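You operate a simulated robot arm through the tools that you are given. There is no shell and no other tool. Be economical: measure what you need, move in short steps, check, and stop when the job is done.

The job below is to be done with a simulated two-armed robot. You get a single attempt, and the scene is never put back.

TASK
Pick up the ring binder marked "bills" from the binder board with one hand, pass it to the other hand and put it on the place by the carton.

It is judged by the outcome, as a careful person would: the job done as asked, and still so three seconds after it is handed in. It fails if anything else is knocked over, pushed out of place, dropped, spilled or broken.

THE ROBOT
Two 7-joint arms with two-finger parallel grippers on one trunk, on a base that drives. Base frame: it is fixed to the floor where the robot stands at the start and does not move with it; the origin is under the middle of the robot, x ahead of it, y to its left, z up. Lengths are in m, angles in rad, forces in N, time in s.
The left shoulder is at the start at [0.07, 0.177, 1.257], the right one opposite. With the tool pointing down near the work surface each hand reaches from about 0.1 to 0.68 m from the robot's upright axis, wherever it stands, measured 20 degrees to its own side. Places, roughly: place by the carton [-4.2, -0.9, 0.8]. Payload 3.43 kg a hand.
The TCP of each hand is the grasp point between the finger pads, 0.03 m short of the fingertips. In the tool frame z runs along the fingers and y along their closing line. Largest opening 0.094 m; finger width 0.028, thickness 0.01; the body of the gripper, 0.05 by 0.096 m, starts 0.055 m behind the TCP.
Orientation is that of the tool frame in the base frame, as [roll, pitch, yaw] about the fixed x, y, z axes, in that order (R = Rz(yaw) Ry(pitch) Rx(roll)). With the fingers straight down and closing along the base's y, the tool's x points along the base's -x, its y along +y and its z along -z.

THE INTERFACE
- The arms move only by the tool arm_command. It takes "left_steps", "right_steps" or both (then of equal length, played together; a hand with none holds still); each is a list of rows, each an object (a shift or turn left out is 0, a gripper value left out holds the last) with "linear": the shift along the tool's x, y, z in m, a list of three; "turn": the turn, a rotation vector about the tool's x, y, z in rad, a list of three; "grip": the gripper command, from -1 (fully open) to 1 (shut), values between in proportion. In form: [{"linear": [x, y, z], "turn": [rx, ry, rz], "grip": grip}, ...]. A call has 1 to 8 rows; each row shifts and turns the commanded pose from where the row before left it, along the tool's axes as they then stand. Rows are played at 5 a second. More than 0.05 m and 0.15 rad between two rows, or a gripper value outside its range, and nothing of the call is played. A pose out of reach is approached as far as the arm can. The call stops where the force on the tool passes 40 N (or 10 N more than at its start, if that is more) or the arm is blocked; 0.2 s more then pass. Each finger travels about 0.153 m/s and halts on what it meets, pressing with about 36 N; the grip force reading is that of the motor and also rises with nothing between the fingers. The clock runs only during rows and for 0.2 s after the last one: add rows that do not move to give the fingers time. The reply holds the time, the measured pose of the TCP, the force on the tool along the base axes, the opening and the grip force, in the units named above and with some noise, with the torque about the TCP (base axes, N m) and any sound that the robot's microphone picked up.
- Cameras (640 x 400 px; columns grow to the right, rows downward): "scene" is now at [0.1349, 0.0289, 1.5754]; the picture's right is [0.36, -0.93, 0.00], its down [-0.53, -0.21, -0.82] and it looks along [0.77, 0.30, -0.57] (base axes); focal length 214 px, centre (320, 200). "left" rides on the left gripper at [0.076, -0.014, -0.103] in its tool frame; the picture's right is [0.18, 0.98, 0.00], its down [-0.75, 0.14, -0.64] and it looks along [-0.63, 0.12, 0.77] (tool axes); focal length 243 px, centre (320, 200). "right" rides on the right gripper at [0.076, 0.014, -0.103] in its tool frame; the picture's right is [-0.18, 0.98, 0.00], its down [-0.75, -0.14, -0.64] and it looks along [-0.63, -0.12, 0.77] (tool axes); focal length 243 px, centre (320, 200). There is no depth. A picture from a camera that has moved, and an enlarged one, comes with that camera's place and axes in the base frame and with its lens.
- grab_frame(camera): a new picture of that camera. The clock stands still meanwhile.
- move_column(by): slides the trunk up (or, below 0, down) by that many m; the arms and the scene camera ride with it, the base frame stays. It gives what a move gives, with no picture.
- roll_base(legs): drives the robot by 1 to 6 legs, each [ahead, turn to the left] in m and rad, along the robot's own axes; the way and the turn of a leg run together, so that a leg with both is an arc; at most 1.5 m and 3.142 rad a leg. The arms and the cameras ride along, it lands a little off, and it stops where it bumps. It gives what a move gives.
- head_to(pan, tilt): turns the head with the scene camera to pan (to the left, within 1.501 rad either way) and tilt (down, from -0.506 to 1.204), counted from straight ahead of the robot. It gives what a move gives.
- enlarge(camera, box): a new picture of the part [left, top, right, bottom] of that camera's present view, enlarged. The clock stands still meanwhile.
- sign_off(): hands the job in; it is judged then, once.

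Work in short steps. Places have to be worked out from the pictures, the camera data and where the tool is seen: move nearer, look again, correct. Check each grasp and each placing, and mend what went wrong. You have 120 turns and 92 pictures in all, those below and enlarged ones among them. Open the grippers and draw the arms clear of the work before you hand the job in, unless the task says otherwise; then end with one line.

The tools are called as name(argument=value, ...) on one line, values as JSON. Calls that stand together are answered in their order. arm_command: Moves the arms, as the interface text tells. Its arguments: {"type":"object","properties":{"left_steps":{"type":"array","items":{"type":"object","properties":{"linear":{"type":"array","items":{"type":"number"}},"turn":{"type":"array","items":{"type":"number"}},"grip":{"type":"number"}}}},"right_steps":{"type":"array","items":{"type":"object","properties":{"linear":{"type":"array","items":{"type":"number"}},"turn":{"type":"array","items":{"type":"number"}},"grip":{"type":"number"}}}}},"required":[]} The other tools are called the same way: move_column (by) slides the trunk up or down; roll_base (legs) drives the base; head_to (pan, tilt) turns the head that bears the scene camera; grab_frame (camera) takes a picture; enlarge (camera, box) takes an enlarged picture of a part of a camera's view; sign_off () hands the job in.

At the start:

```text
t: 0.0
left_tool_pos: [0.3638, 0.2176, 1.4952]
left_orientation: [-3.141, 0.0, -3.141]
left_ft_force: [-0.3, -1.2, 0.1]
left_moment: [-0.02, 0.02, 0.0]
left_gripper_width: 0.094
left_grasp_force: 0.1
right_tool_pos: [0.3366, -0.1241, 0.999]
right_orientation: [3.142, 0.0, -3.141]
right_ft_force: [-0.5, -0.3, 0.4]
right_moment: [0.0, 0.01, -0.01]
right_gripper_width: 0.0941
right_grasp_force: 0.1
trunk travel left (down, up): [-0.837, 0.003]
robot x, y, heading: [0.0008, -0.0006, -0.001]
head pan, tilt: [0.37, 0.607]
```

scene: 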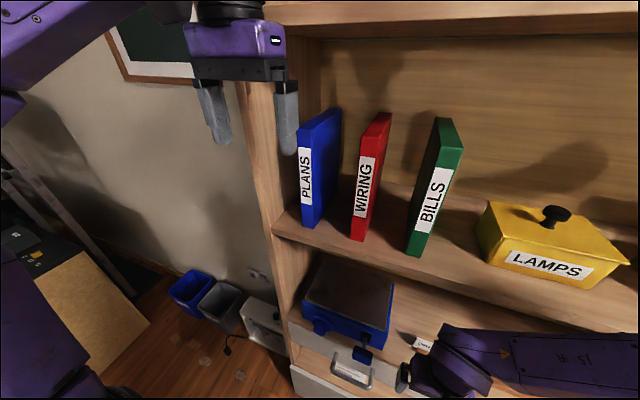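
right: 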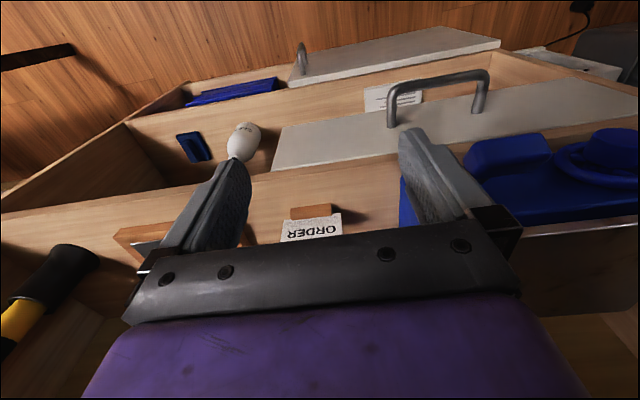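
left: 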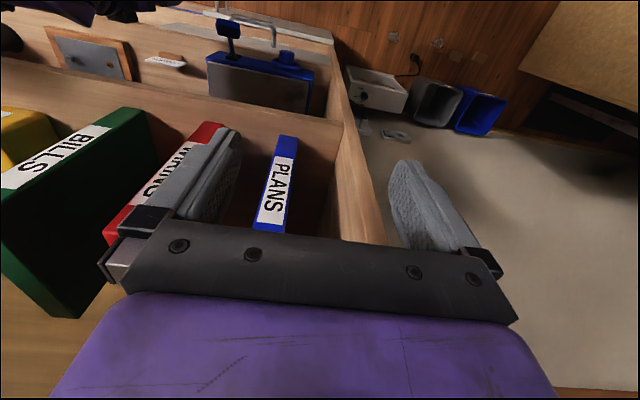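

I'll look around first: the right hand's surroundings below, and the whole shelf ahead.

head_to(pan=-0.2, tilt=0.9)

grab_frame(camera="scene")

head_to(pan=0.0, tilt=0.25)

grab_frame(camera="scene")

```text
t: 1.0
left_tool_pos: [0.3637, 0.2169, 1.4937]
left_orientation: [3.141, 0.0, -3.142]
left_ft_force: [0.8, -0.2, -0.1]
left_moment: [0.0, -0.01, 0.02]
left_gripper_width: 0.0943
left_grasp_force: 0.0
right_tool_pos: [0.3376, -0.1228, 0.9989]
right_orientation: [3.141, 0.0, -3.141]
right_ft_force: [0.1, -0.4, -0.1]
right_moment: [0.01, -0.02, -0.02]
right_gripper_width: 0.094
right_grasp_force: 0.0
trunk travel left (down, up): [-0.837, 0.003]
robot x, y, heading: [-0.0002, -0.0023, -0.001]
head pan, tilt: [-0.201, 0.901]
```

```text
88 pictures are left
camera scene: at [0.1266, -0.0179, 1.5513], right [-0.2, -0.98, 0.0], down [-0.77, 0.16, -0.62], along [0.61, -0.12, -0.78], focal length 214 px, centre (320, 200)
```

scene: 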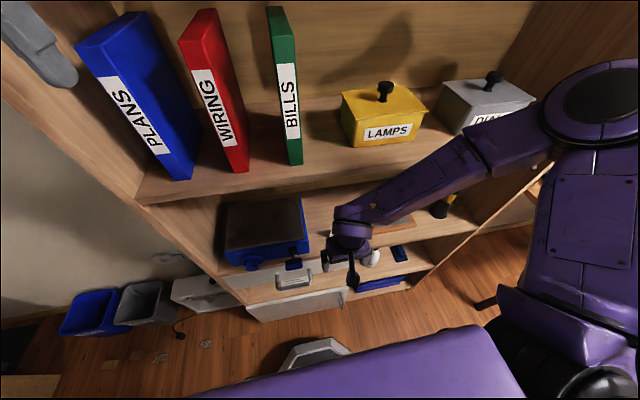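

```text
t: 2.0
left_tool_pos: [0.3648, 0.2174, 1.4946]
left_orientation: [-3.141, 0.001, -3.141]
left_ft_force: [-0.8, -0.3, 0.5]
left_moment: [0.02, 0.01, 0.01]
left_gripper_width: 0.0939
left_grasp_force: 0.1
right_tool_pos: [0.3359, -0.1245, 1.0]
right_orientation: [3.141, -0.001, 3.141]
right_ft_force: [-0.2, 0.4, 0.7]
right_moment: [-0.01, -0.04, -0.01]
right_gripper_width: 0.0941
right_grasp_force: 0.0
trunk travel left (down, up): [-0.837, 0.003]
robot x, y, heading: [0.004, 0.0005, -0.001]
head pan, tilt: [0.0, 0.25]
```

```text
87 pictures are left
camera scene: at [0.146, -0.003, 1.6081], right [0.0, -1.0, 0.0], down [-0.25, 0.0, -0.97], along [0.97, 0.0, -0.25], focal length 214 px, centre (320, 200)
```

scene: 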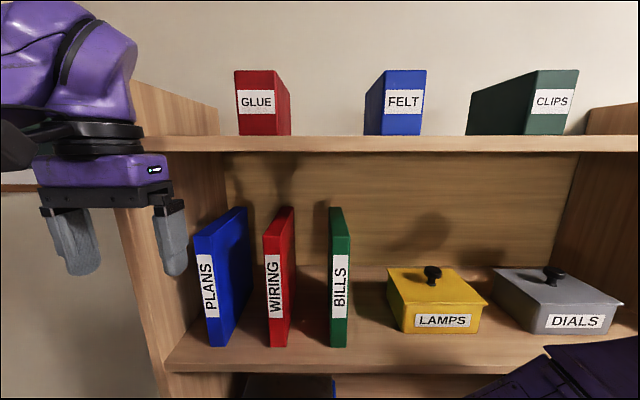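

The BILLS binder stands at about x=0.458 (spine), y=-0.04, thickness ~0.03, z 1.25–1.467. I check the right hand's clearance to the drawers before moving anything.

head_to(pan=-0.25, tilt=1.15)

grab_frame(camera="scene")

head_to(pan=-1.5, tilt=0.3)

grab_frame(camera="scene")

head_to(pan=1.5, tilt=0.3)

grab_frame(camera="scene")

```text
t: 3.2
left_tool_pos: [0.3635, 0.2167, 1.4943]
left_orientation: [3.141, 0.0, 3.141]
left_ft_force: [0.1, 0.9, -0.7]
left_moment: [0.02, 0.02, -0.04]
left_gripper_width: 0.0939
left_grasp_force: 0.1
right_tool_pos: [0.3371, -0.1241, 1.0007]
right_orientation: [-3.141, -0.001, 3.14]
right_ft_force: [0.2, -0.4, -0.3]
right_moment: [0.02, -0.01, 0.0]
right_gripper_width: 0.0939
right_grasp_force: 0.1
trunk travel left (down, up): [-0.837, 0.003]
robot x, y, heading: [0.0003, 0.0026, -0.003]
head pan, tilt: [-0.25, 1.15]
```

```text
86 pictures are left
camera scene: at [0.1105, -0.0177, 1.5343], right [-0.25, -0.97, 0.0], down [-0.88, 0.23, -0.41], along [0.4, -0.1, -0.91], focal length 214 px, centre (320, 200)
```

scene: 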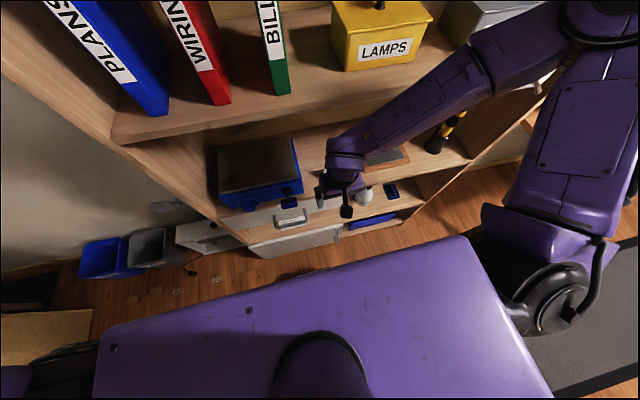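

```text
t: 4.6
left_tool_pos: [0.3645, 0.2187, 1.4949]
left_orientation: [-3.14, 0.0, -3.141]
left_ft_force: [0.5, -1.4, -0.6]
left_moment: [0.01, -0.02, 0.02]
left_gripper_width: 0.0941
left_grasp_force: 0.0
right_tool_pos: [0.3358, -0.1239, 1.0002]
right_orientation: [3.14, 0.0, 3.141]
right_ft_force: [0.1, 0.0, 0.4]
right_moment: [0.01, 0.0, 0.05]
right_gripper_width: 0.0941
right_grasp_force: 0.1
trunk travel left (down, up): [-0.837, 0.003]
robot x, y, heading: [0.0002, 0.0028, -0.004]
head pan, tilt: [-1.499, 0.3]
```

```text
85 pictures are left
camera scene: at [0.0595, -0.0961, 1.6034], right [-1.0, -0.07, 0.0], down [-0.02, 0.3, -0.96], along [0.07, -0.95, -0.3], focal length 214 px, centre (320, 200)
```

scene: 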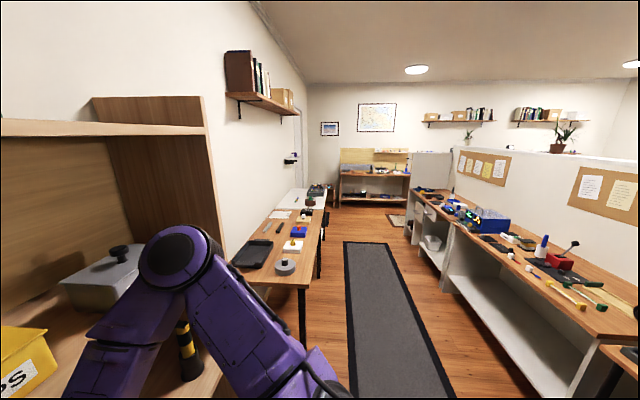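

```text
t: 7.2
left_tool_pos: [0.364, 0.2174, 1.4946]
left_orientation: [-3.14, 0.0, -3.141]
left_ft_force: [-0.2, 0.0, 0.3]
left_moment: [0.02, 0.02, -0.02]
left_gripper_width: 0.0939
left_grasp_force: 0.0
right_tool_pos: [0.3369, -0.126, 1.0002]
right_orientation: [-3.139, 0.0, -3.141]
right_ft_force: [0.2, -0.6, 0.2]
right_moment: [-0.01, 0.01, 0.0]
right_gripper_width: 0.0942
right_grasp_force: 0.1
trunk travel left (down, up): [-0.837, 0.003]
robot x, y, heading: [0.0001, -0.0003, -0.007]
head pan, tilt: [1.499, 0.3]
```

```text
84 pictures are left
camera scene: at [0.0594, 0.0902, 1.6035], right [1.0, -0.07, 0.0], down [-0.02, -0.29, -0.96], along [0.07, 0.95, -0.3], focal length 214 px, centre (320, 200)
```

scene: 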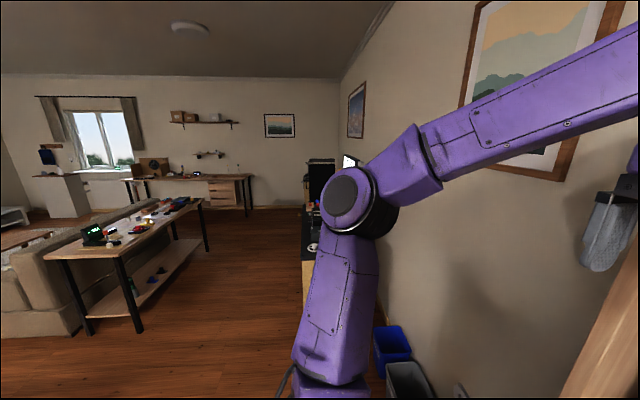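

Right fingers hang above the open drawers; I raise and draw them back a little before backing the base away from the shelf.

arm_command(right_steps=[{"linear": [0.01, 0, -0.03]}, {"linear": [0.01, 0, -0.03]}, {"linear": [0.02, 0, -0.03]}, {"linear": [0.03, 0, -0.03]}])

head_to(pan=-0.1, tilt=0.8)

grab_frame(camera="scene")

grab_frame(camera="right")

```text
t: 8.2
left_tool_pos: [0.3629, 0.2169, 1.4953]
left_orientation: [-3.141, 0.0, 3.142]
left_ft_force: [0.6, -0.1, -0.5]
left_moment: [0.0, 0.01, 0.02]
left_gripper_width: 0.094
left_grasp_force: 0.1
right_tool_pos: [0.2782, -0.1144, 1.1259]
right_orientation: [-3.14, -0.001, -3.14]
right_ft_force: [-0.2, 0.9, 0.4]
right_moment: [0.01, 0.0, 0.01]
right_gripper_width: 0.0938
right_grasp_force: 0.1
right hand out of reach, approached as far as the arm can: row 4
trunk travel left (down, up): [-0.837, 0.003]
robot x, y, heading: [-0.0009, -0.0017, 0.0]
head pan, tilt: [1.499, 0.3]
```

```text
t: 9.9
left_tool_pos: [0.3634, 0.2163, 1.4947]
left_orientation: [3.141, 0.0, -3.141]
left_ft_force: [-0.4, -1.1, -0.9]
left_moment: [-0.02, 0.0, -0.01]
left_gripper_width: 0.0941
left_grasp_force: 0.2
right_tool_pos: [0.2804, -0.1165, 1.1227]
right_orientation: [-3.141, -0.001, 3.141]
right_ft_force: [0.3, 0.1, -0.2]
right_moment: [0.02, 0.01, -0.01]
right_gripper_width: 0.0938
right_grasp_force: 0.1
trunk travel left (down, up): [-0.837, 0.003]
robot x, y, heading: [0.0019, -0.0002, -0.0]
head pan, tilt: [-0.099, 0.799]
```

```text
83 pictures are left
camera scene: at [0.1329, -0.011, 1.5591], right [-0.1, -1.0, 0.0], down [-0.71, 0.07, -0.7], along [0.69, -0.07, -0.72], focal length 214 px, centre (320, 200)
```

scene: 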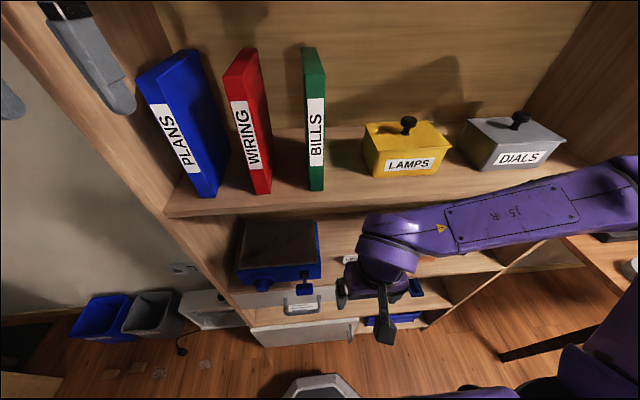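

```text
82 pictures are left
camera right: at [0.2041, -0.102, 1.2251], right [0.18, 0.98, 0.0], down [0.75, -0.14, 0.64], along [0.63, -0.12, -0.77], focal length 243 px, centre (320, 200)
```

right: 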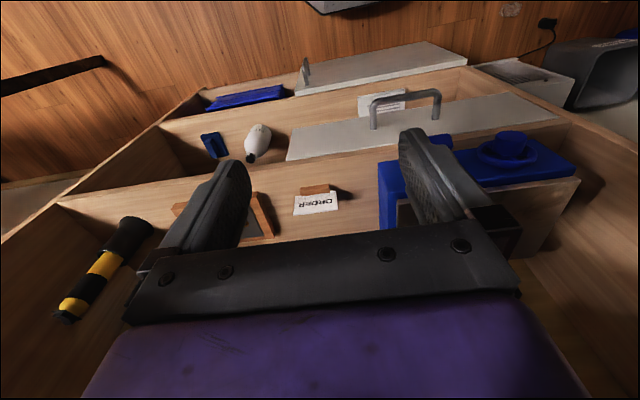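

Right arm is clear of everything. I back the base 0.2 m for room.

roll_base(legs=[[-0.2, 0]])

```text
t: 11.5
left_tool_pos: [0.169, 0.2166, 1.4923]
left_orientation: [-3.14, -0.003, 3.141]
left_ft_force: [0.0, 0.3, 0.0]
left_moment: [-0.04, 0.01, 0.04]
left_gripper_width: 0.0941
left_grasp_force: 0.0
right_tool_pos: [0.0831, -0.1157, 1.1235]
right_orientation: [3.139, -0.006, -3.141]
right_ft_force: [0.6, -0.2, 0.0]
right_moment: [0.01, 0.04, 0.02]
right_gripper_width: 0.0941
right_grasp_force: 0.0
trunk travel left (down, up): [-0.837, 0.003]
robot x, y, heading: [-0.1999, 0.0032, 0.001]
head pan, tilt: [-0.099, 0.799]
```

Now I swing the left hand from pointing down to pointing forward, in free space in front of the shelf.

arm_command(left_steps=[{"linear": [-0.015, -0.012, 0], "turn": [0, -0.143, 0]}, {"linear": [-0.0149, -0.012, 0.002], "turn": [0, -0.143, 0]}, {"linear": [-0.0144, -0.012, 0.004], "turn": [0, -0.143, 0]}, {"linear": [-0.0137, -0.012, 0.006], "turn": [0, -0.143, 0]}, {"linear": [-0.0126, -0.012, 0.008], "turn": [0, -0.143, 0]}, {"linear": [-0.0113, -0.012, 0.01], "turn": [0, -0.143, 0]}, {"linear": [-0.01, -0.012, 0.0113], "turn": [0, -0.143, 0]}, {"linear": [-0.008, -0.012, 0.0126], "turn": [0, -0.143, 0]}])

arm_command(left_steps=[{"linear": [0.0, -0.02, 0.0], "turn": [0, -0.143, 0]}, {"linear": [0.01, -0.02, 0.0], "turn": [0, -0.143, 0]}, {"linear": [0.01, -0.02, 0], "turn": [0, -0.141, 0]}])

head_to(pan=0.0, tilt=0.4)

grab_frame(camera="scene")

```text
t: 13.3
left_tool_pos: [0.2878, 0.1218, 1.4947]
left_orientation: [3.141, 1.144, -3.141]
left_ft_force: [0.2, -0.1, 0.1]
left_moment: [0.01, -0.01, 0.01]
left_gripper_width: 0.0942
left_grasp_force: 0.1
right_tool_pos: [0.0815, -0.1161, 1.1227]
right_orientation: [3.141, -0.004, 3.141]
right_ft_force: [-0.3, -0.3, -0.4]
right_moment: [0.02, 0.01, -0.01]
right_gripper_width: 0.094
right_grasp_force: 0.1
trunk travel left (down, up): [-0.837, 0.003]
robot x, y, heading: [-0.1984, 0.001, 0.003]
head pan, tilt: [-0.099, 0.799]
```

```text
t: 14.1
left_tool_pos: [0.2803, 0.06, 1.4744]
left_orientation: [-0.612, 1.57, -0.613]
left_ft_force: [0.0, 1.6, -0.5]
left_moment: [0.03, 0.0, -0.03]
left_gripper_width: 0.094
left_grasp_force: 0.2
right_tool_pos: [0.0811, -0.1174, 1.1243]
right_orientation: [-3.141, -0.002, -3.142]
right_ft_force: [-1.5, 0.4, -0.2]
right_moment: [0.02, 0.03, -0.02]
right_gripper_width: 0.0939
right_grasp_force: 0.1
trunk travel left (down, up): [-0.837, 0.003]
robot x, y, heading: [-0.1976, -0.0004, -0.002]
head pan, tilt: [-0.099, 0.799]
```

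```text
t: 15.0
left_tool_pos: [0.2808, 0.0623, 1.4753]
left_orientation: [3.082, 1.569, 3.08]
left_ft_force: [0.8, 0.2, -1.0]
left_moment: [0.0, 0.02, -0.01]
left_gripper_width: 0.0943
left_grasp_force: 0.0
right_tool_pos: [0.08, -0.1159, 1.1237]
right_orientation: [3.141, 0.0, -3.141]
right_ft_force: [-0.5, -0.2, 0.4]
right_moment: [0.01, 0.0, -0.03]
right_gripper_width: 0.0937
right_grasp_force: 0.1
trunk travel left (down, up): [-0.837, 0.003]
robot x, y, heading: [-0.1982, 0.0026, -0.004]
head pan, tilt: [0.0, 0.4]
```

```text
81 pictures are left
camera scene: at [-0.0538, -0.0029, 1.5942], right [0.0, -1.0, 0.0], down [-0.39, 0.0, -0.92], along [0.92, 0.0, -0.39], focal length 214 px, centre (320, 200)
```

scene: 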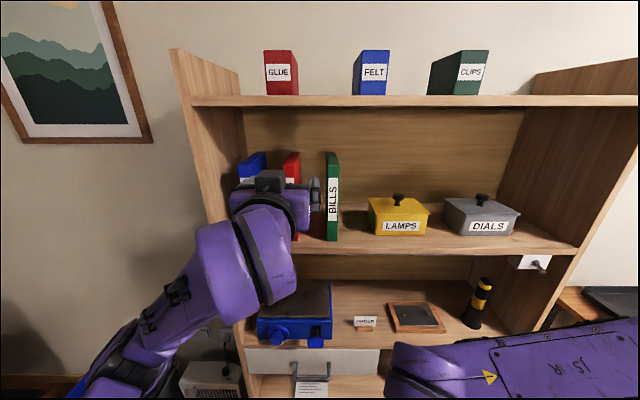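

Hand is horizontal. The binder's spine is at x≈0.465, y≈-0.038; I line up the hand at y=-0.038, z≈1.375, still in front of the shelf.

arm_command(left_steps=[{"linear": [0.025, -0.025, 0]}, {"linear": [0.025, -0.025, 0]}, {"linear": [0.025, -0.025, 0]}, {"linear": [0.025, -0.025, 0]}, {"linear": [0, 0, 0.04]}, {"linear": [0, 0, 0.04]}])

grab_frame(camera="left")

grab_frame(camera="scene")

```text
t: 16.6
left_tool_pos: [0.3525, -0.0063, 1.364]
left_orientation: [1.596, 1.494, 1.653]
left_ft_force: [0.3, -0.5, 0.0]
left_moment: [-0.02, 0.03, 0.02]
left_gripper_width: 0.094
left_grasp_force: 0.0
left hand out of reach, approached as far as the arm can: row 5, 6
right_tool_pos: [0.0798, -0.117, 1.1236]
right_orientation: [3.138, 0.001, -3.141]
right_ft_force: [0.1, -0.8, 0.2]
right_moment: [0.04, 0.0, 0.02]
right_gripper_width: 0.0942
right_grasp_force: 0.2
trunk travel left (down, up): [-0.837, 0.003]
robot x, y, heading: [-0.1989, 0.0012, 0.004]
head pan, tilt: [0.0, 0.4]
stopped in row 6 (left hand): the arm was blocked; the commanded pose is now the measured one
```

```text
80 pictures are left
camera left: at [0.2493, -0.0204, 1.2868], right [-0.06, 0.99, -0.11], down [-0.64, 0.05, 0.76], along [0.76, 0.11, 0.64], focal length 243 px, centre (320, 200)
```

left: 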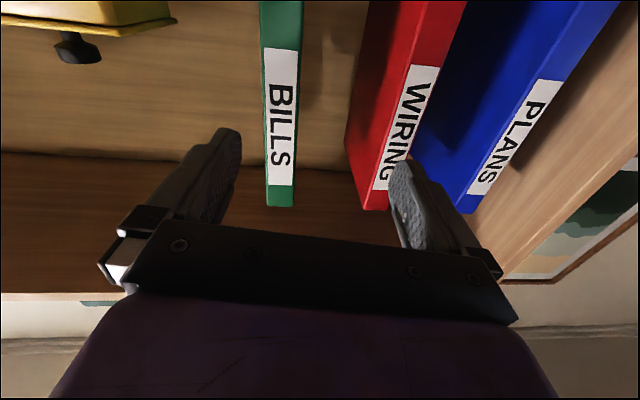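

```text
79 pictures are left
camera scene: at [-0.0555, -0.0052, 1.5944], right [0.0, -1.0, 0.0], down [-0.39, 0.0, -0.92], along [0.92, 0.0, -0.39], focal length 214 px, centre (320, 200)
```

scene: 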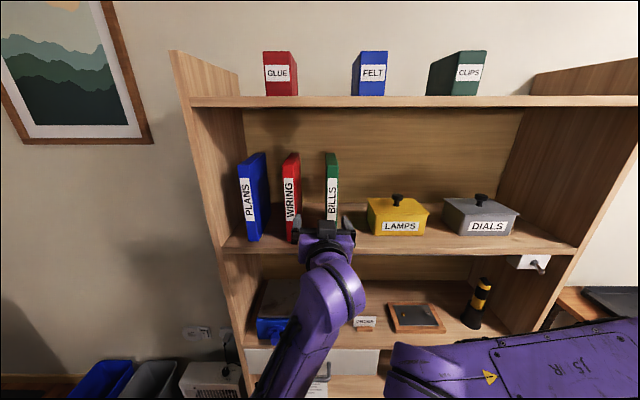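

The left arm ran to a joint limit that far across its body. I'll shift the base to the robot's right by about 0.14 m so the binder sits in front of the left shoulder.

roll_base(legs=[[-0.12, 0], [0, 0.6], [-0.25, 0], [0, -0.6], [0.18, 0]])

arm_command(left_steps=[{"turn": [0.057, 0, -0.077]}, {"linear": [0, 0, 0]}])

grab_frame(camera="scene")

```text
t: 23.6
left_tool_pos: [0.2036, -0.1453, 1.3618]
left_orientation: [1.601, 1.498, 1.656]
left_ft_force: [0.2, -0.3, 1.4]
left_moment: [0.01, 0.01, 0.0]
left_gripper_width: 0.0941
left_grasp_force: 0.1
right_tool_pos: [-0.0682, -0.2588, 1.125]
right_orientation: [-3.141, -0.001, -3.142]
right_ft_force: [-0.4, 0.7, -0.1]
right_moment: [0.0, -0.05, -0.01]
right_gripper_width: 0.094
right_grasp_force: 0.0
trunk travel left (down, up): [-0.837, 0.003]
robot x, y, heading: [-0.3508, -0.1449, -0.001]
head pan, tilt: [0.0, 0.4]
```

```text
t: 24.4
left_tool_pos: [0.2163, -0.1221, 1.36]
left_orientation: [1.251, 1.505, 1.315]
left_ft_force: [0.4, -0.8, 0.0]
left_moment: [0.06, 0.0, -0.01]
left_gripper_width: 0.0941
left_grasp_force: 0.1
left hand out of reach, approached as far as the arm can: row 1
right_tool_pos: [-0.0659, -0.2585, 1.1229]
right_orientation: [-3.141, -0.004, 3.14]
right_ft_force: [0.1, 0.3, 0.1]
right_moment: [-0.02, -0.01, -0.03]
right_gripper_width: 0.0942
right_grasp_force: 0.1
trunk travel left (down, up): [-0.837, 0.003]
robot x, y, heading: [-0.3459, -0.1431, 0.0]
head pan, tilt: [0.0, 0.4]
stopped in row 2 (left hand): the arm was blocked; the commanded pose is now the measured one
```

```text
78 pictures are left
camera scene: at [-0.2003, -0.1458, 1.5941], right [0.0, -1.0, 0.0], down [-0.39, 0.0, -0.92], along [0.92, 0.0, -0.39], focal length 214 px, centre (320, 200)
```

scene: 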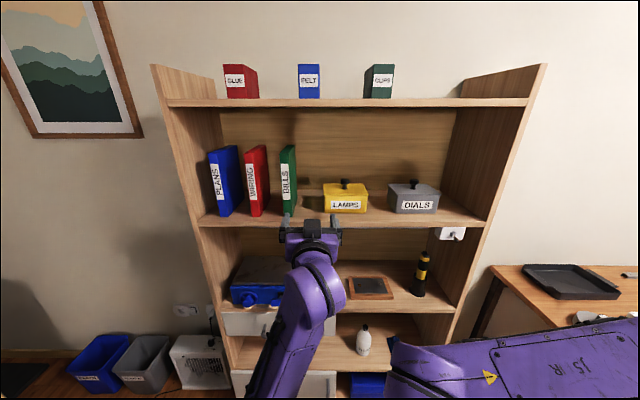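

It's still at the limit; I move the hand leftward first, then straighten its orientation.

arm_command(left_steps=[{"linear": [0, 0.03, 0]}, {"linear": [0, 0.03, 0]}, {"linear": [0, 0.02, 0], "turn": [0.03, 0, -0.03]}, {"turn": [0.033, 0, -0.034]}, {"linear": [0, 0, 0]}])

```text
t: 25.6
left_tool_pos: [0.1735, -0.0675, 1.3739]
left_orientation: [-0.264, 1.555, -0.268]
left_ft_force: [0.2, 0.2, -0.6]
left_moment: [0.02, 0.02, 0.01]
left_gripper_width: 0.0939
left_grasp_force: 0.0
left hand out of reach, approached as far as the arm can: row 2, 3, 4
right_tool_pos: [-0.066, -0.2577, 1.123]
right_orientation: [3.14, -0.002, 3.138]
right_ft_force: [0.1, 0.5, 0.1]
right_moment: [0.0, 0.0, -0.02]
right_gripper_width: 0.0942
right_grasp_force: 0.0
trunk travel left (down, up): [-0.837, 0.003]
robot x, y, heading: [-0.3455, -0.1411, 0.001]
head pan, tilt: [0.0, 0.4]
```

The level hand runs into a wrist limit here; a hand sloping ~45° downward (elbow higher) should suit the arm and also fits the top-front corner of the binder. I tilt it down by 0.785 rad in free space.

arm_command(left_steps=[{"turn": [0, 0.131, 0]}, {"turn": [0, 0.131, 0]}, {"turn": [0, 0.131, 0]}, {"turn": [0, 0.131, 0]}, {"turn": [0, 0.131, 0]}, {"turn": [0, 0.13, 0]}, {"linear": [0, 0, 0]}])

grab_frame(camera="scene")

```text
t: 27.2
left_tool_pos: [0.1746, -0.0678, 1.375]
left_orientation: [-3.133, 0.802, -3.141]
left_ft_force: [0.7, 0.4, 0.5]
left_moment: [0.0, -0.01, -0.01]
left_gripper_width: 0.0938
left_grasp_force: 0.0
right_tool_pos: [-0.0677, -0.2569, 1.1237]
right_orientation: [-3.141, -0.001, 3.139]
right_ft_force: [0.2, -0.1, 0.6]
right_moment: [-0.01, 0.0, 0.0]
right_gripper_width: 0.094
right_grasp_force: 0.0
trunk travel left (down, up): [-0.837, 0.003]
robot x, y, heading: [-0.3455, -0.1404, -0.001]
head pan, tilt: [0.0, 0.4]
```

```text
77 pictures are left
camera scene: at [-0.2015, -0.1454, 1.5942], right [0.0, -1.0, 0.0], down [-0.39, 0.0, -0.92], along [0.92, 0.0, -0.39], focal length 214 px, centre (320, 200)
```

scene: 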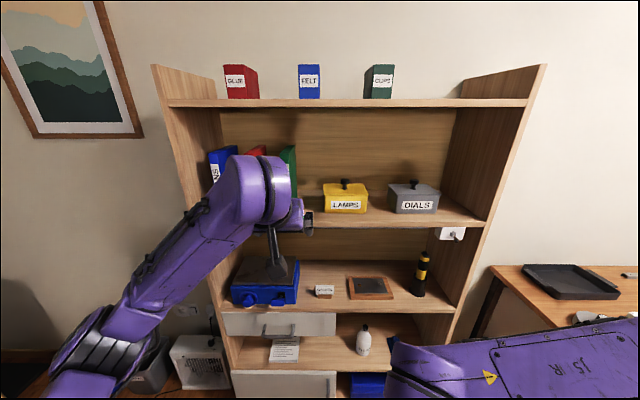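

Good, this pose is reachable. I raise the hand to z≈1.515 and line it up at y≈-0.038.

arm_command(left_steps=[{"linear": [-0.0252, 0.0075, -0.0243]}, {"linear": [-0.0252, 0.0075, -0.0243]}, {"linear": [-0.0252, 0.0075, -0.0243]}, {"linear": [-0.0252, 0.0075, -0.0243]}, {"linear": [0, 0, 0]}])

grab_frame(camera="left")

```text
t: 28.4
left_tool_pos: [0.1734, -0.0371, 1.5138]
left_orientation: [-3.134, 0.804, -3.14]
left_ft_force: [-0.7, 0.4, 0.1]
left_moment: [-0.04, 0.03, 0.0]
left_gripper_width: 0.0938
left_grasp_force: 0.1
right_tool_pos: [-0.067, -0.257, 1.1233]
right_orientation: [-3.14, -0.002, 3.14]
right_ft_force: [-0.1, -0.1, 0.4]
right_moment: [-0.02, 0.01, 0.03]
right_gripper_width: 0.0939
right_grasp_force: 0.0
trunk travel left (down, up): [-0.837, 0.003]
robot x, y, heading: [-0.3491, -0.1403, -0.003]
head pan, tilt: [0.0, 0.4]
```

```text
76 pictures are left
camera left: at [0.0459, -0.0503, 1.5318], right [-0.12, 0.98, -0.14], down [0.06, 0.15, 0.99], along [0.99, 0.11, -0.08], focal length 243 px, centre (320, 200)
```

left: 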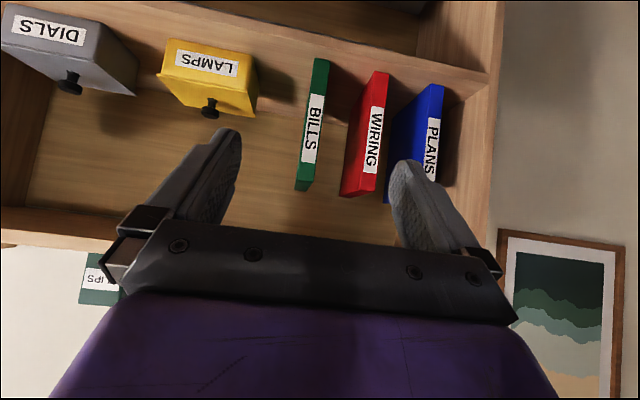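

Alignment is near. I drive forward about 0.2 m and check again.

roll_base(legs=[[0.2, 0]])

grab_frame(camera="left")

grab_frame(camera="scene")

```text
t: 30.0
left_tool_pos: [0.3684, -0.0379, 1.5163]
left_orientation: [-3.134, 0.806, 3.141]
left_ft_force: [0.5, -0.5, -0.5]
left_moment: [0.01, 0.04, 0.01]
left_gripper_width: 0.0941
left_grasp_force: 0.1
right_tool_pos: [0.1294, -0.2584, 1.1253]
right_orientation: [-3.14, 0.001, 3.14]
right_ft_force: [-0.2, 0.6, -0.1]
right_moment: [-0.03, -0.04, 0.0]
right_gripper_width: 0.0938
right_grasp_force: 0.1
trunk travel left (down, up): [-0.837, 0.003]
robot x, y, heading: [-0.1472, -0.1451, -0.003]
head pan, tilt: [0.0, 0.4]
```

```text
75 pictures are left
camera left: at [0.2406, -0.0511, 1.5328], right [-0.12, 0.98, -0.14], down [0.06, 0.15, 0.99], along [0.99, 0.11, -0.08], focal length 243 px, centre (320, 200)
```

left: 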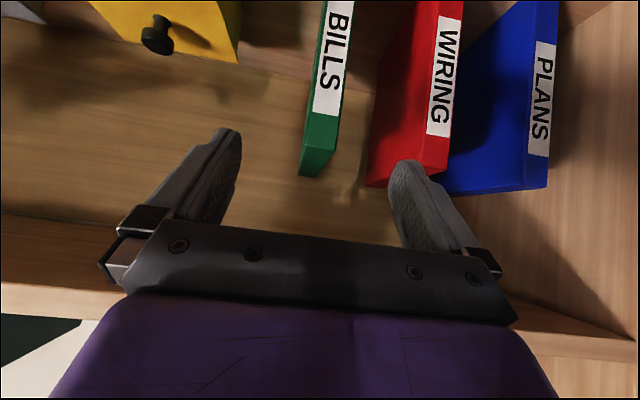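

```text
74 pictures are left
camera scene: at [-0.0068, -0.1457, 1.5947], right [0.0, -1.0, 0.0], down [-0.39, 0.0, -0.92], along [0.92, 0.0, -0.39], focal length 214 px, centre (320, 200)
```

scene: 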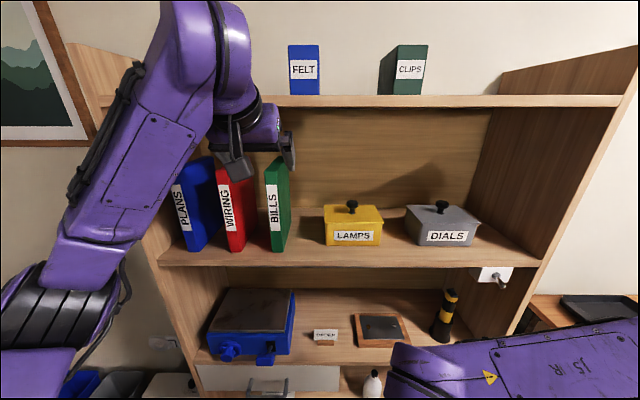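

Spine centre reads y≈-0.036, top ≈1.475. I advance along the sloping finger direction to straddle the top-front corner, gripper open.

arm_command(left_steps=[{"linear": [-0.016, 0.001, 0.0]}, {"linear": [-0.0155, 0, 0.02]}, {"linear": [0, 0, 0.03]}, {"linear": [0, 0, 0.03]}, {"linear": [0, 0, 0.03]}, {"linear": [0, 0, 0.033]}, {"linear": [0, 0, 0]}])

grab_frame(camera="left")

grab_frame(camera="scene")

```text
t: 31.6
left_tool_pos: [0.4977, -0.0388, 1.4395]
left_orientation: [-3.135, 0.806, -3.142]
left_ft_force: [-0.3, 0.4, 0.4]
left_moment: [0.03, -0.01, 0.0]
left_gripper_width: 0.0938
left_grasp_force: 0.1
right_tool_pos: [0.1316, -0.2589, 1.1229]
right_orientation: [3.141, -0.003, 3.139]
right_ft_force: [-0.1, -0.4, -0.2]
right_moment: [-0.02, 0.0, 0.02]
right_gripper_width: 0.0938
right_grasp_force: 0.0
trunk travel left (down, up): [-0.837, 0.003]
robot x, y, heading: [-0.1514, -0.1407, -0.002]
head pan, tilt: [0.0, 0.4]
```

```text
73 pictures are left
camera left: at [0.3684, -0.0517, 1.4566], right [-0.12, 0.98, -0.14], down [0.06, 0.15, 0.99], along [0.99, 0.11, -0.08], focal length 243 px, centre (320, 200)
```

left: 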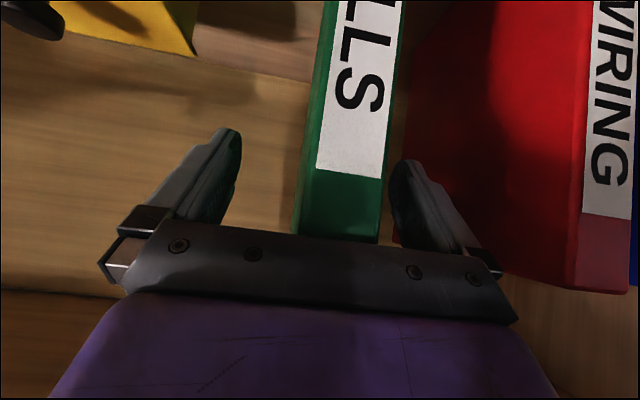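

```text
72 pictures are left
camera scene: at [-0.0036, -0.1455, 1.5943], right [0.0, -1.0, 0.0], down [-0.39, 0.0, -0.92], along [0.92, 0.0, -0.39], focal length 214 px, centre (320, 200)
```

scene: 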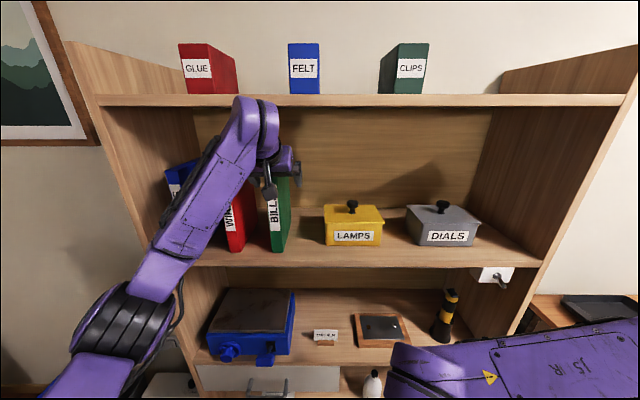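

The binder's top corner is between the fingers, a little toward the left finger. I shift 8 mm left and close.

arm_command(left_steps=[{"linear": [0, 0.008, 0]}, {"grip": 0.0}, {"grip": 0.4}, {"grip": 1}, {"grip": 1}, {"grip": 1}])

grab_frame(camera="left")

```text
t: 33.0
left_tool_pos: [0.4971, -0.0302, 1.4378]
left_orientation: [-3.133, 0.802, 3.141]
left_ft_force: [-0.2, 0.3, 0.3]
left_moment: [0.03, 0.11, -0.01]
left_gripper_width: 0.0339
left_grasp_force: 36.1
right_tool_pos: [0.1321, -0.2589, 1.1234]
right_orientation: [-3.142, -0.002, 3.139]
right_ft_force: [-0.5, -0.8, 0.3]
right_moment: [0.03, -0.02, 0.01]
right_gripper_width: 0.094
right_grasp_force: 0.1
trunk travel left (down, up): [-0.837, 0.003]
robot x, y, heading: [-0.1475, -0.1399, -0.002]
head pan, tilt: [0.0, 0.4]
```

```text
71 pictures are left
camera left: at [0.3693, -0.0434, 1.4556], right [-0.12, 0.98, -0.14], down [0.06, 0.15, 0.99], along [0.99, 0.11, -0.08], focal length 243 px, centre (320, 200)
```

left: 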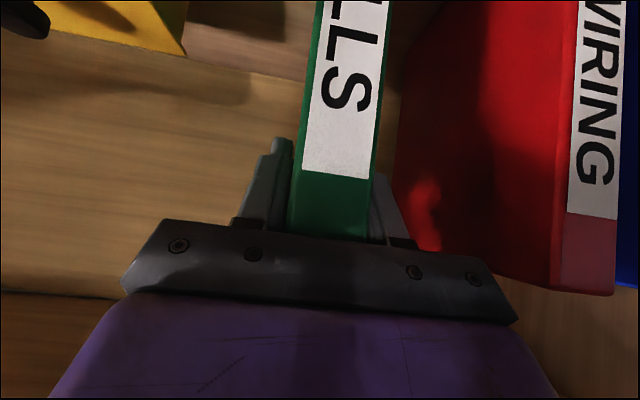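

Held at 34 mm with 36 N. I lift it 3 cm and check the load.

arm_command(left_steps=[{"linear": [-0.0072, 0, -0.0069]}, {"linear": [-0.0072, 0, -0.0069]}, {"linear": [-0.0072, 0, -0.0069]}, {"linear": [0, 0, 0]}])

grab_frame(camera="scene")

```text
t: 34.0
left_tool_pos: [0.4986, -0.0301, 1.4679]
left_orientation: [-3.133, 0.804, -3.141]
left_ft_force: [0.3, 0.1, -3.1]
left_moment: [0.01, 0.14, -0.01]
left_gripper_width: 0.0337
left_grasp_force: 35.7
right_tool_pos: [0.1308, -0.2579, 1.1236]
right_orientation: [-3.14, -0.002, 3.14]
right_ft_force: [0.5, -0.2, 0.2]
right_moment: [-0.02, 0.02, 0.0]
right_gripper_width: 0.0937
right_grasp_force: 0.1
trunk travel left (down, up): [-0.837, 0.003]
robot x, y, heading: [-0.1484, -0.1467, -0.004]
head pan, tilt: [0.0, 0.4]
```

```text
70 pictures are left
camera scene: at [-0.0019, -0.1455, 1.5941], right [0.0, -1.0, 0.0], down [-0.39, 0.0, -0.92], along [0.92, 0.0, -0.39], focal length 214 px, centre (320, 200)
```

scene: 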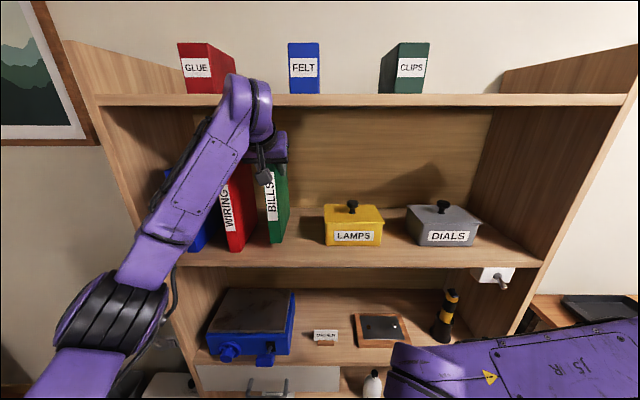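

It's lifted (about 0.3 kg) and clear. I back the robot straight out.

roll_base(legs=[[-0.4, 0]])

grab_frame(camera="scene")

```text
t: 36.5
left_tool_pos: [0.1029, -0.0287, 1.4656]
left_orientation: [-3.134, 0.8, -3.14]
left_ft_force: [-0.2, 0.3, -3.2]
left_moment: [-0.01, 0.14, 0.0]
left_gripper_width: 0.0341
left_grasp_force: 35.4
right_tool_pos: [-0.2627, -0.258, 1.124]
right_orientation: [-3.141, -0.003, -3.141]
right_ft_force: [0.3, 0.3, 0.2]
right_moment: [0.02, 0.02, 0.02]
right_gripper_width: 0.0937
right_grasp_force: 0.0
trunk travel left (down, up): [-0.837, 0.003]
robot x, y, heading: [-0.5434, -0.143, 0.002]
head pan, tilt: [0.0, 0.4]
```

```text
69 pictures are left
camera scene: at [-0.3965, -0.1446, 1.5939], right [0.0, -1.0, 0.0], down [-0.39, 0.0, -0.92], along [0.92, 0.0, -0.39], focal length 214 px, centre (320, 200)
```

scene: 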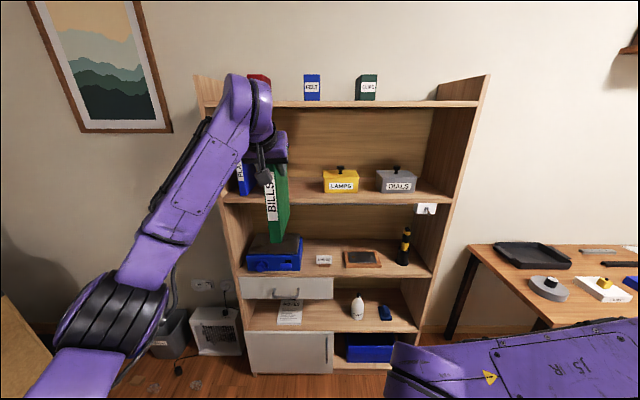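

Clear of the shelf. For the handover I bring the left hand nearer (about 0.45 ahead, y 0.08 left of the robot's axis, z 1.33), so the right hand can take the top-rear edge from above.

arm_command(left_steps=[{"linear": [0.039, -0.0057, -0.0077]}, {"linear": [0.039, -0.0057, -0.0077]}, {"linear": [0.039, -0.0057, -0.0077]}, {"linear": [0.039, -0.0057, -0.0077]}, {"linear": [0.039, -0.0057, -0.0077]}, {"linear": [0.039, -0.0057, -0.0077]}, {"linear": [0, 0, 0]}])

head_to(pan=0.0, tilt=0.7)

grab_frame(camera="scene")

```text
t: 38.1
left_tool_pos: [-0.073, -0.0532, 1.3306]
left_orientation: [-3.134, 0.803, -3.141]
left_ft_force: [1.3, -0.1, -2.7]
left_moment: [0.03, 0.16, 0.0]
left_gripper_width: 0.0342
left_grasp_force: 36.4
left hand out of reach, approached as far as the arm can: row 6
right_tool_pos: [-0.2642, -0.2575, 1.123]
right_orientation: [3.14, -0.004, 3.139]
right_ft_force: [0.7, 0.0, 0.5]
right_moment: [0.02, 0.03, -0.01]
right_gripper_width: 0.0938
right_grasp_force: 0.0
trunk travel left (down, up): [-0.837, 0.003]
robot x, y, heading: [-0.5415, -0.1398, -0.001]
head pan, tilt: [0.0, 0.4]
```

```text
t: 38.9
left_tool_pos: [-0.0739, -0.0539, 1.332]
left_orientation: [-3.134, 0.803, 3.141]
left_ft_force: [-0.1, 0.4, -3.7]
left_moment: [0.01, 0.13, -0.03]
left_gripper_width: 0.0343
left_grasp_force: 35.4
right_tool_pos: [-0.2644, -0.2583, 1.1247]
right_orientation: [3.141, -0.002, -3.141]
right_ft_force: [0.5, 0.5, 0.4]
right_moment: [0.01, -0.02, -0.02]
right_gripper_width: 0.094
right_grasp_force: 0.1
trunk travel left (down, up): [-0.837, 0.003]
robot x, y, heading: [-0.5444, -0.1403, 0.002]
head pan, tilt: [0.0, 0.7]
```

```text
68 pictures are left
camera scene: at [-0.4066, -0.1448, 1.5674], right [0.0, -1.0, 0.0], down [-0.64, 0.0, -0.77], along [0.77, 0.0, -0.64], focal length 214 px, centre (320, 200)
```

scene: 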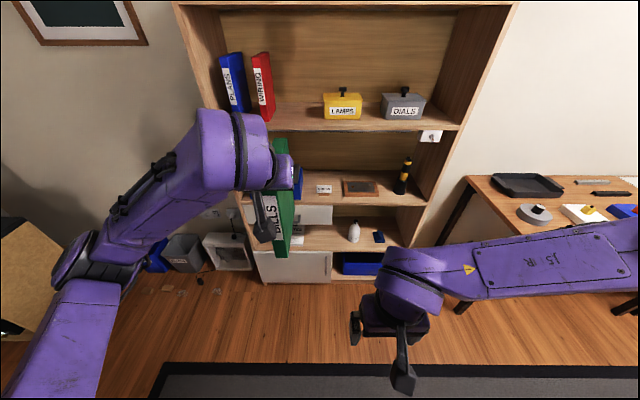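

The binder hangs at y≈-0.054, top z≈1.368, x from -0.107 to 0.083. I move the right hand forward and up, staying to the right of the binder.

arm_command(right_steps=[{"linear": [-0.039, 0, -0.03]}, {"linear": [-0.039, 0, -0.03]}, {"linear": [-0.039, 0, -0.03]}, {"linear": [-0.039, 0, -0.03]}, {"linear": [-0.039, 0, -0.03]}, {"linear": [-0.039, 0, -0.03]}, {"linear": [-0.039, 0, -0.03]}, {"linear": [-0.038, 0, -0.03]}])

arm_command(right_steps=[{"linear": [0, 0, -0.04]}, {"linear": [0, 0, -0.04]}, {"linear": [0, 0, -0.03]}, {"linear": [0, 0, 0]}])

grab_frame(camera="scene")

```text
t: 40.7
left_tool_pos: [-0.0734, -0.0532, 1.3325]
left_orientation: [-3.136, 0.804, 3.138]
left_ft_force: [0.6, -0.2, -3.2]
left_moment: [0.02, 0.16, -0.02]
left_gripper_width: 0.0343
left_grasp_force: 36.4
right_tool_pos: [-0.0292, -0.2584, 1.3043]
right_orientation: [3.14, -0.002, 3.139]
right_ft_force: [-0.3, 0.2, 0.1]
right_moment: [-0.01, 0.02, 0.0]
right_gripper_width: 0.0941
right_grasp_force: 0.1
right hand out of reach, approached as far as the arm can: row 7, 8
trunk travel left (down, up): [-0.837, 0.003]
robot x, y, heading: [-0.5396, -0.1409, -0.003]
head pan, tilt: [0.0, 0.7]
```

```text
t: 41.7
left_tool_pos: [-0.0738, -0.0527, 1.3319]
left_orientation: [-3.134, 0.803, -3.14]
left_ft_force: [-0.8, -0.2, -2.7]
left_moment: [0.03, 0.12, -0.03]
left_gripper_width: 0.0343
left_grasp_force: 36.3
right_tool_pos: [-0.0283, -0.2571, 1.3033]
right_orientation: [-3.141, -0.001, 3.139]
right_ft_force: [-0.7, 0.2, -0.9]
right_moment: [0.01, -0.03, -0.04]
right_gripper_width: 0.094
right_grasp_force: 0.1
right hand out of reach, approached as far as the arm can: row 1, 2, 3
trunk travel left (down, up): [-0.837, 0.003]
robot x, y, heading: [-0.5451, -0.1387, -0.006]
head pan, tilt: [0.0, 0.7]
```

```text
67 pictures are left
camera scene: at [-0.4063, -0.1447, 1.5673], right [0.0, -1.0, 0.0], down [-0.64, 0.0, -0.76], along [0.76, 0.0, -0.64], focal length 214 px, centre (320, 200)
```

scene: 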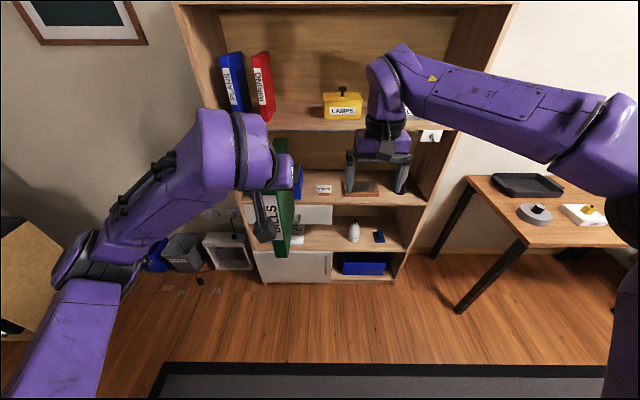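

The right hand can't point down any higher than z≈1.30, so I lower the binder by 0.15 m instead.

arm_command(left_steps=[{"linear": [0.0216, 0, 0.0209]}, {"linear": [0.0216, 0, 0.0209]}, {"linear": [0.0216, 0, 0.0209]}, {"linear": [0.0216, 0, 0.0209]}, {"linear": [0.0216, 0, 0.0209]}, {"linear": [0, 0, 0]}])

grab_frame(camera="scene")

```text
t: 43.1
left_tool_pos: [-0.0738, -0.0552, 1.1797]
left_orientation: [-3.135, 0.803, -3.14]
left_ft_force: [-0.5, 0.4, -4.3]
left_moment: [-0.02, 0.13, -0.01]
left_gripper_width: 0.0344
left_grasp_force: 35.4
right_tool_pos: [-0.0302, -0.2583, 1.3039]
right_orientation: [3.14, -0.002, 3.14]
right_ft_force: [0.4, 0.1, 0.5]
right_moment: [0.02, -0.01, 0.0]
right_gripper_width: 0.0938
right_grasp_force: 0.1
trunk travel left (down, up): [-0.837, 0.003]
robot x, y, heading: [-0.542, -0.1412, 0.002]
head pan, tilt: [0.0, 0.7]
```

```text
66 pictures are left
camera scene: at [-0.4065, -0.1449, 1.5673], right [0.0, -1.0, 0.0], down [-0.64, 0.0, -0.76], along [0.76, 0.0, -0.64], focal length 214 px, centre (320, 200)
```

scene: 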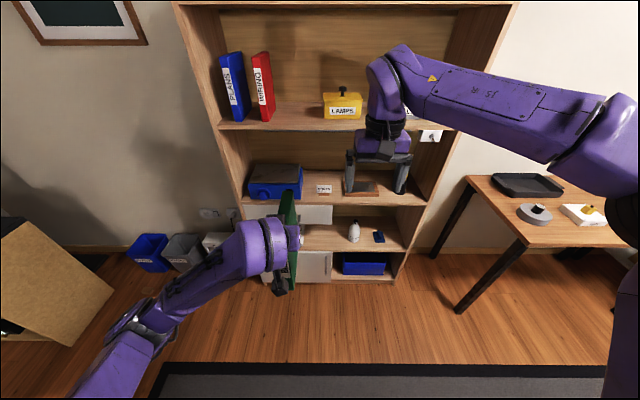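

Binder top is now z≈1.215 with its rear edge at x≈0.045. I bring the right hand over the rear part of the top edge, at z≈1.28.

arm_command(right_steps=[{"linear": [-0.01, 0, 0.024]}, {"linear": [-0.01, 0.04, 0]}, {"linear": [-0.01, 0.04, 0]}, {"linear": [-0.01, 0.04, 0]}, {"linear": [-0.01, 0.04, 0]}, {"linear": [0, 0.043, 0]}, {"linear": [0, 0, 0]}])

grab_frame(camera="right")

grab_frame(camera="scene")

```text
t: 44.7
left_tool_pos: [-0.073, -0.0546, 1.1813]
left_orientation: [-3.133, 0.802, -3.14]
left_ft_force: [0.5, -0.1, -3.5]
left_moment: [0.01, 0.18, 0.01]
left_gripper_width: 0.0342
left_grasp_force: 35.9
right_tool_pos: [0.0097, -0.1261, 1.2788]
right_orientation: [-3.141, -0.003, 3.14]
right_ft_force: [0.1, 0.2, 0.6]
right_moment: [-0.02, 0.0, 0.01]
right_gripper_width: 0.0941
right_grasp_force: 0.1
right hand out of reach, approached as far as the arm can: row 5, 6
trunk travel left (down, up): [-0.837, 0.003]
robot x, y, heading: [-0.5419, -0.1376, -0.004]
head pan, tilt: [0.0, 0.7]
```

```text
65 pictures are left
camera right: at [-0.0669, -0.1124, 1.3798], right [0.19, 0.98, 0.0], down [0.75, -0.14, 0.64], along [0.63, -0.12, -0.77], focal length 243 px, centre (320, 200)
```

right: 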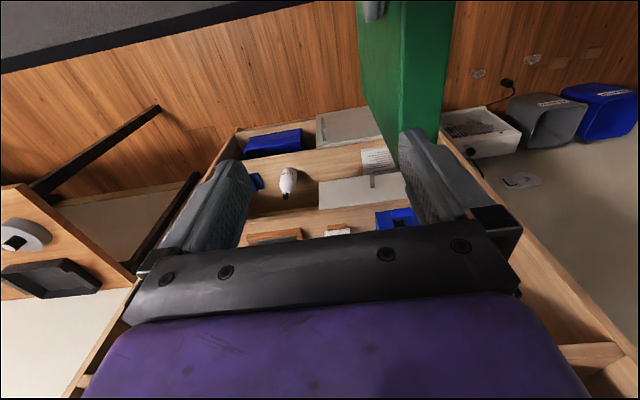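

```text
64 pictures are left
camera scene: at [-0.406, -0.1444, 1.5673], right [0.0, -1.0, 0.0], down [-0.64, 0.0, -0.76], along [0.76, 0.0, -0.64], focal length 214 px, centre (320, 200)
```

scene: 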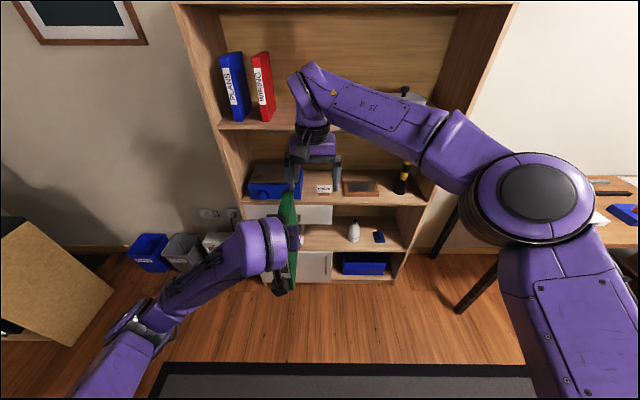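

The right hand stops at y≈-0.126, so I bring the binder under it with the left (tips clear its top by ~3 cm).

arm_command(left_steps=[{"linear": [0, -0.018, 0]}, {"linear": [0, -0.018, 0]}, {"linear": [0, -0.018, 0]}, {"linear": [0, -0.018, 0]}, {"linear": [0, 0, 0]}])

grab_frame(camera="right")

grab_frame(camera="scene")

```text
t: 45.9
left_tool_pos: [-0.0749, -0.125, 1.1808]
left_orientation: [-3.131, 0.802, -3.14]
left_ft_force: [0.4, -0.1, -3.0]
left_moment: [0.01, 0.16, -0.02]
left_gripper_width: 0.0342
left_grasp_force: 35.8
right_tool_pos: [0.0102, -0.1266, 1.2791]
right_orientation: [-3.142, 0.0, -3.142]
right_ft_force: [0.0, 0.8, -0.2]
right_moment: [-0.01, 0.02, -0.01]
right_gripper_width: 0.0942
right_grasp_force: 0.1
trunk travel left (down, up): [-0.837, 0.003]
robot x, y, heading: [-0.5439, -0.1415, 0.004]
head pan, tilt: [0.0, 0.7]
```

```text
63 pictures are left
camera right: at [-0.0671, -0.1124, 1.3799], right [0.19, 0.98, 0.0], down [0.75, -0.14, 0.64], along [0.63, -0.12, -0.77], focal length 243 px, centre (320, 200)
```

right: 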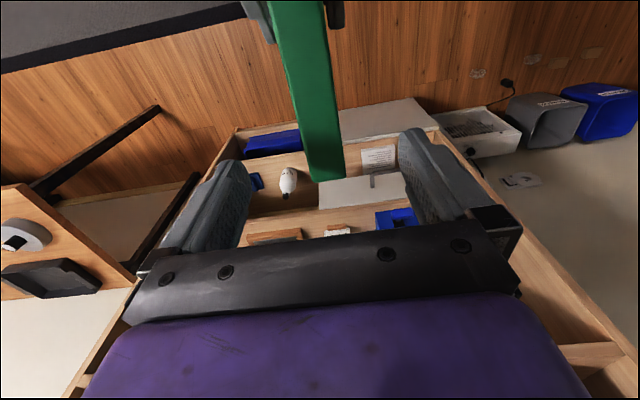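

```text
62 pictures are left
camera scene: at [-0.4063, -0.1443, 1.5673], right [0.0, -1.0, 0.0], down [-0.64, 0.0, -0.76], along [0.76, 0.0, -0.64], focal length 214 px, centre (320, 200)
```

scene: 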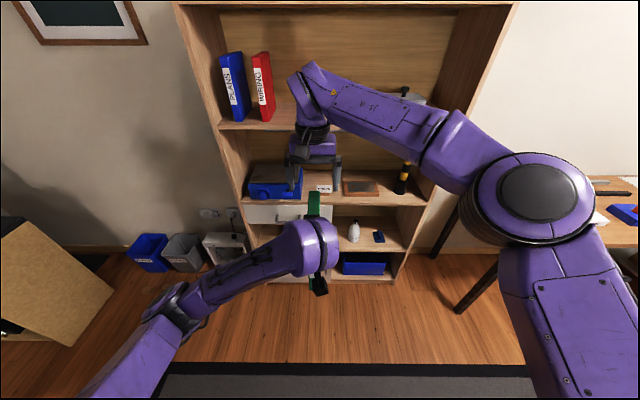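

The binder is well centred under the right hand (rear edge x≈0.048, y≈-0.128). I lower the right hand so its fingers straddle the top edge.

arm_command(right_steps=[{"linear": [0, 0, 0.025]}, {"linear": [0, 0, 0.025]}, {"linear": [0, 0, 0.025]}, {"linear": [0, 0, 0.02]}, {"linear": [0, 0, 0]}])

grab_frame(camera="right")

```text
t: 47.1
left_tool_pos: [-0.0734, -0.1264, 1.1813]
left_orientation: [-3.131, 0.802, -3.14]
left_ft_force: [0.1, 0.7, -3.1]
left_moment: [0.0, 0.15, -0.02]
left_gripper_width: 0.0344
left_grasp_force: 35.6
right_tool_pos: [0.011, -0.1266, 1.1834]
right_orientation: [3.141, -0.002, 3.141]
right_ft_force: [0.6, -1.1, 0.0]
right_moment: [0.03, 0.01, -0.03]
right_gripper_width: 0.094
right_grasp_force: 0.0
trunk travel left (down, up): [-0.837, 0.003]
robot x, y, heading: [-0.5443, -0.1423, -0.003]
head pan, tilt: [0.0, 0.7]
```

```text
61 pictures are left
camera right: at [-0.0659, -0.113, 1.285], right [0.18, 0.98, 0.0], down [0.75, -0.14, 0.64], along [0.63, -0.12, -0.77], focal length 243 px, centre (320, 200)
```

right: 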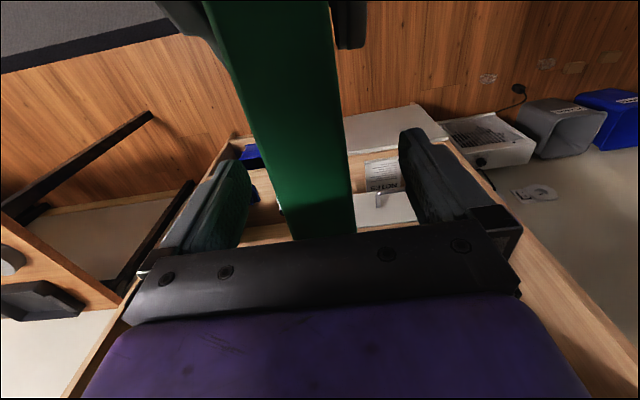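

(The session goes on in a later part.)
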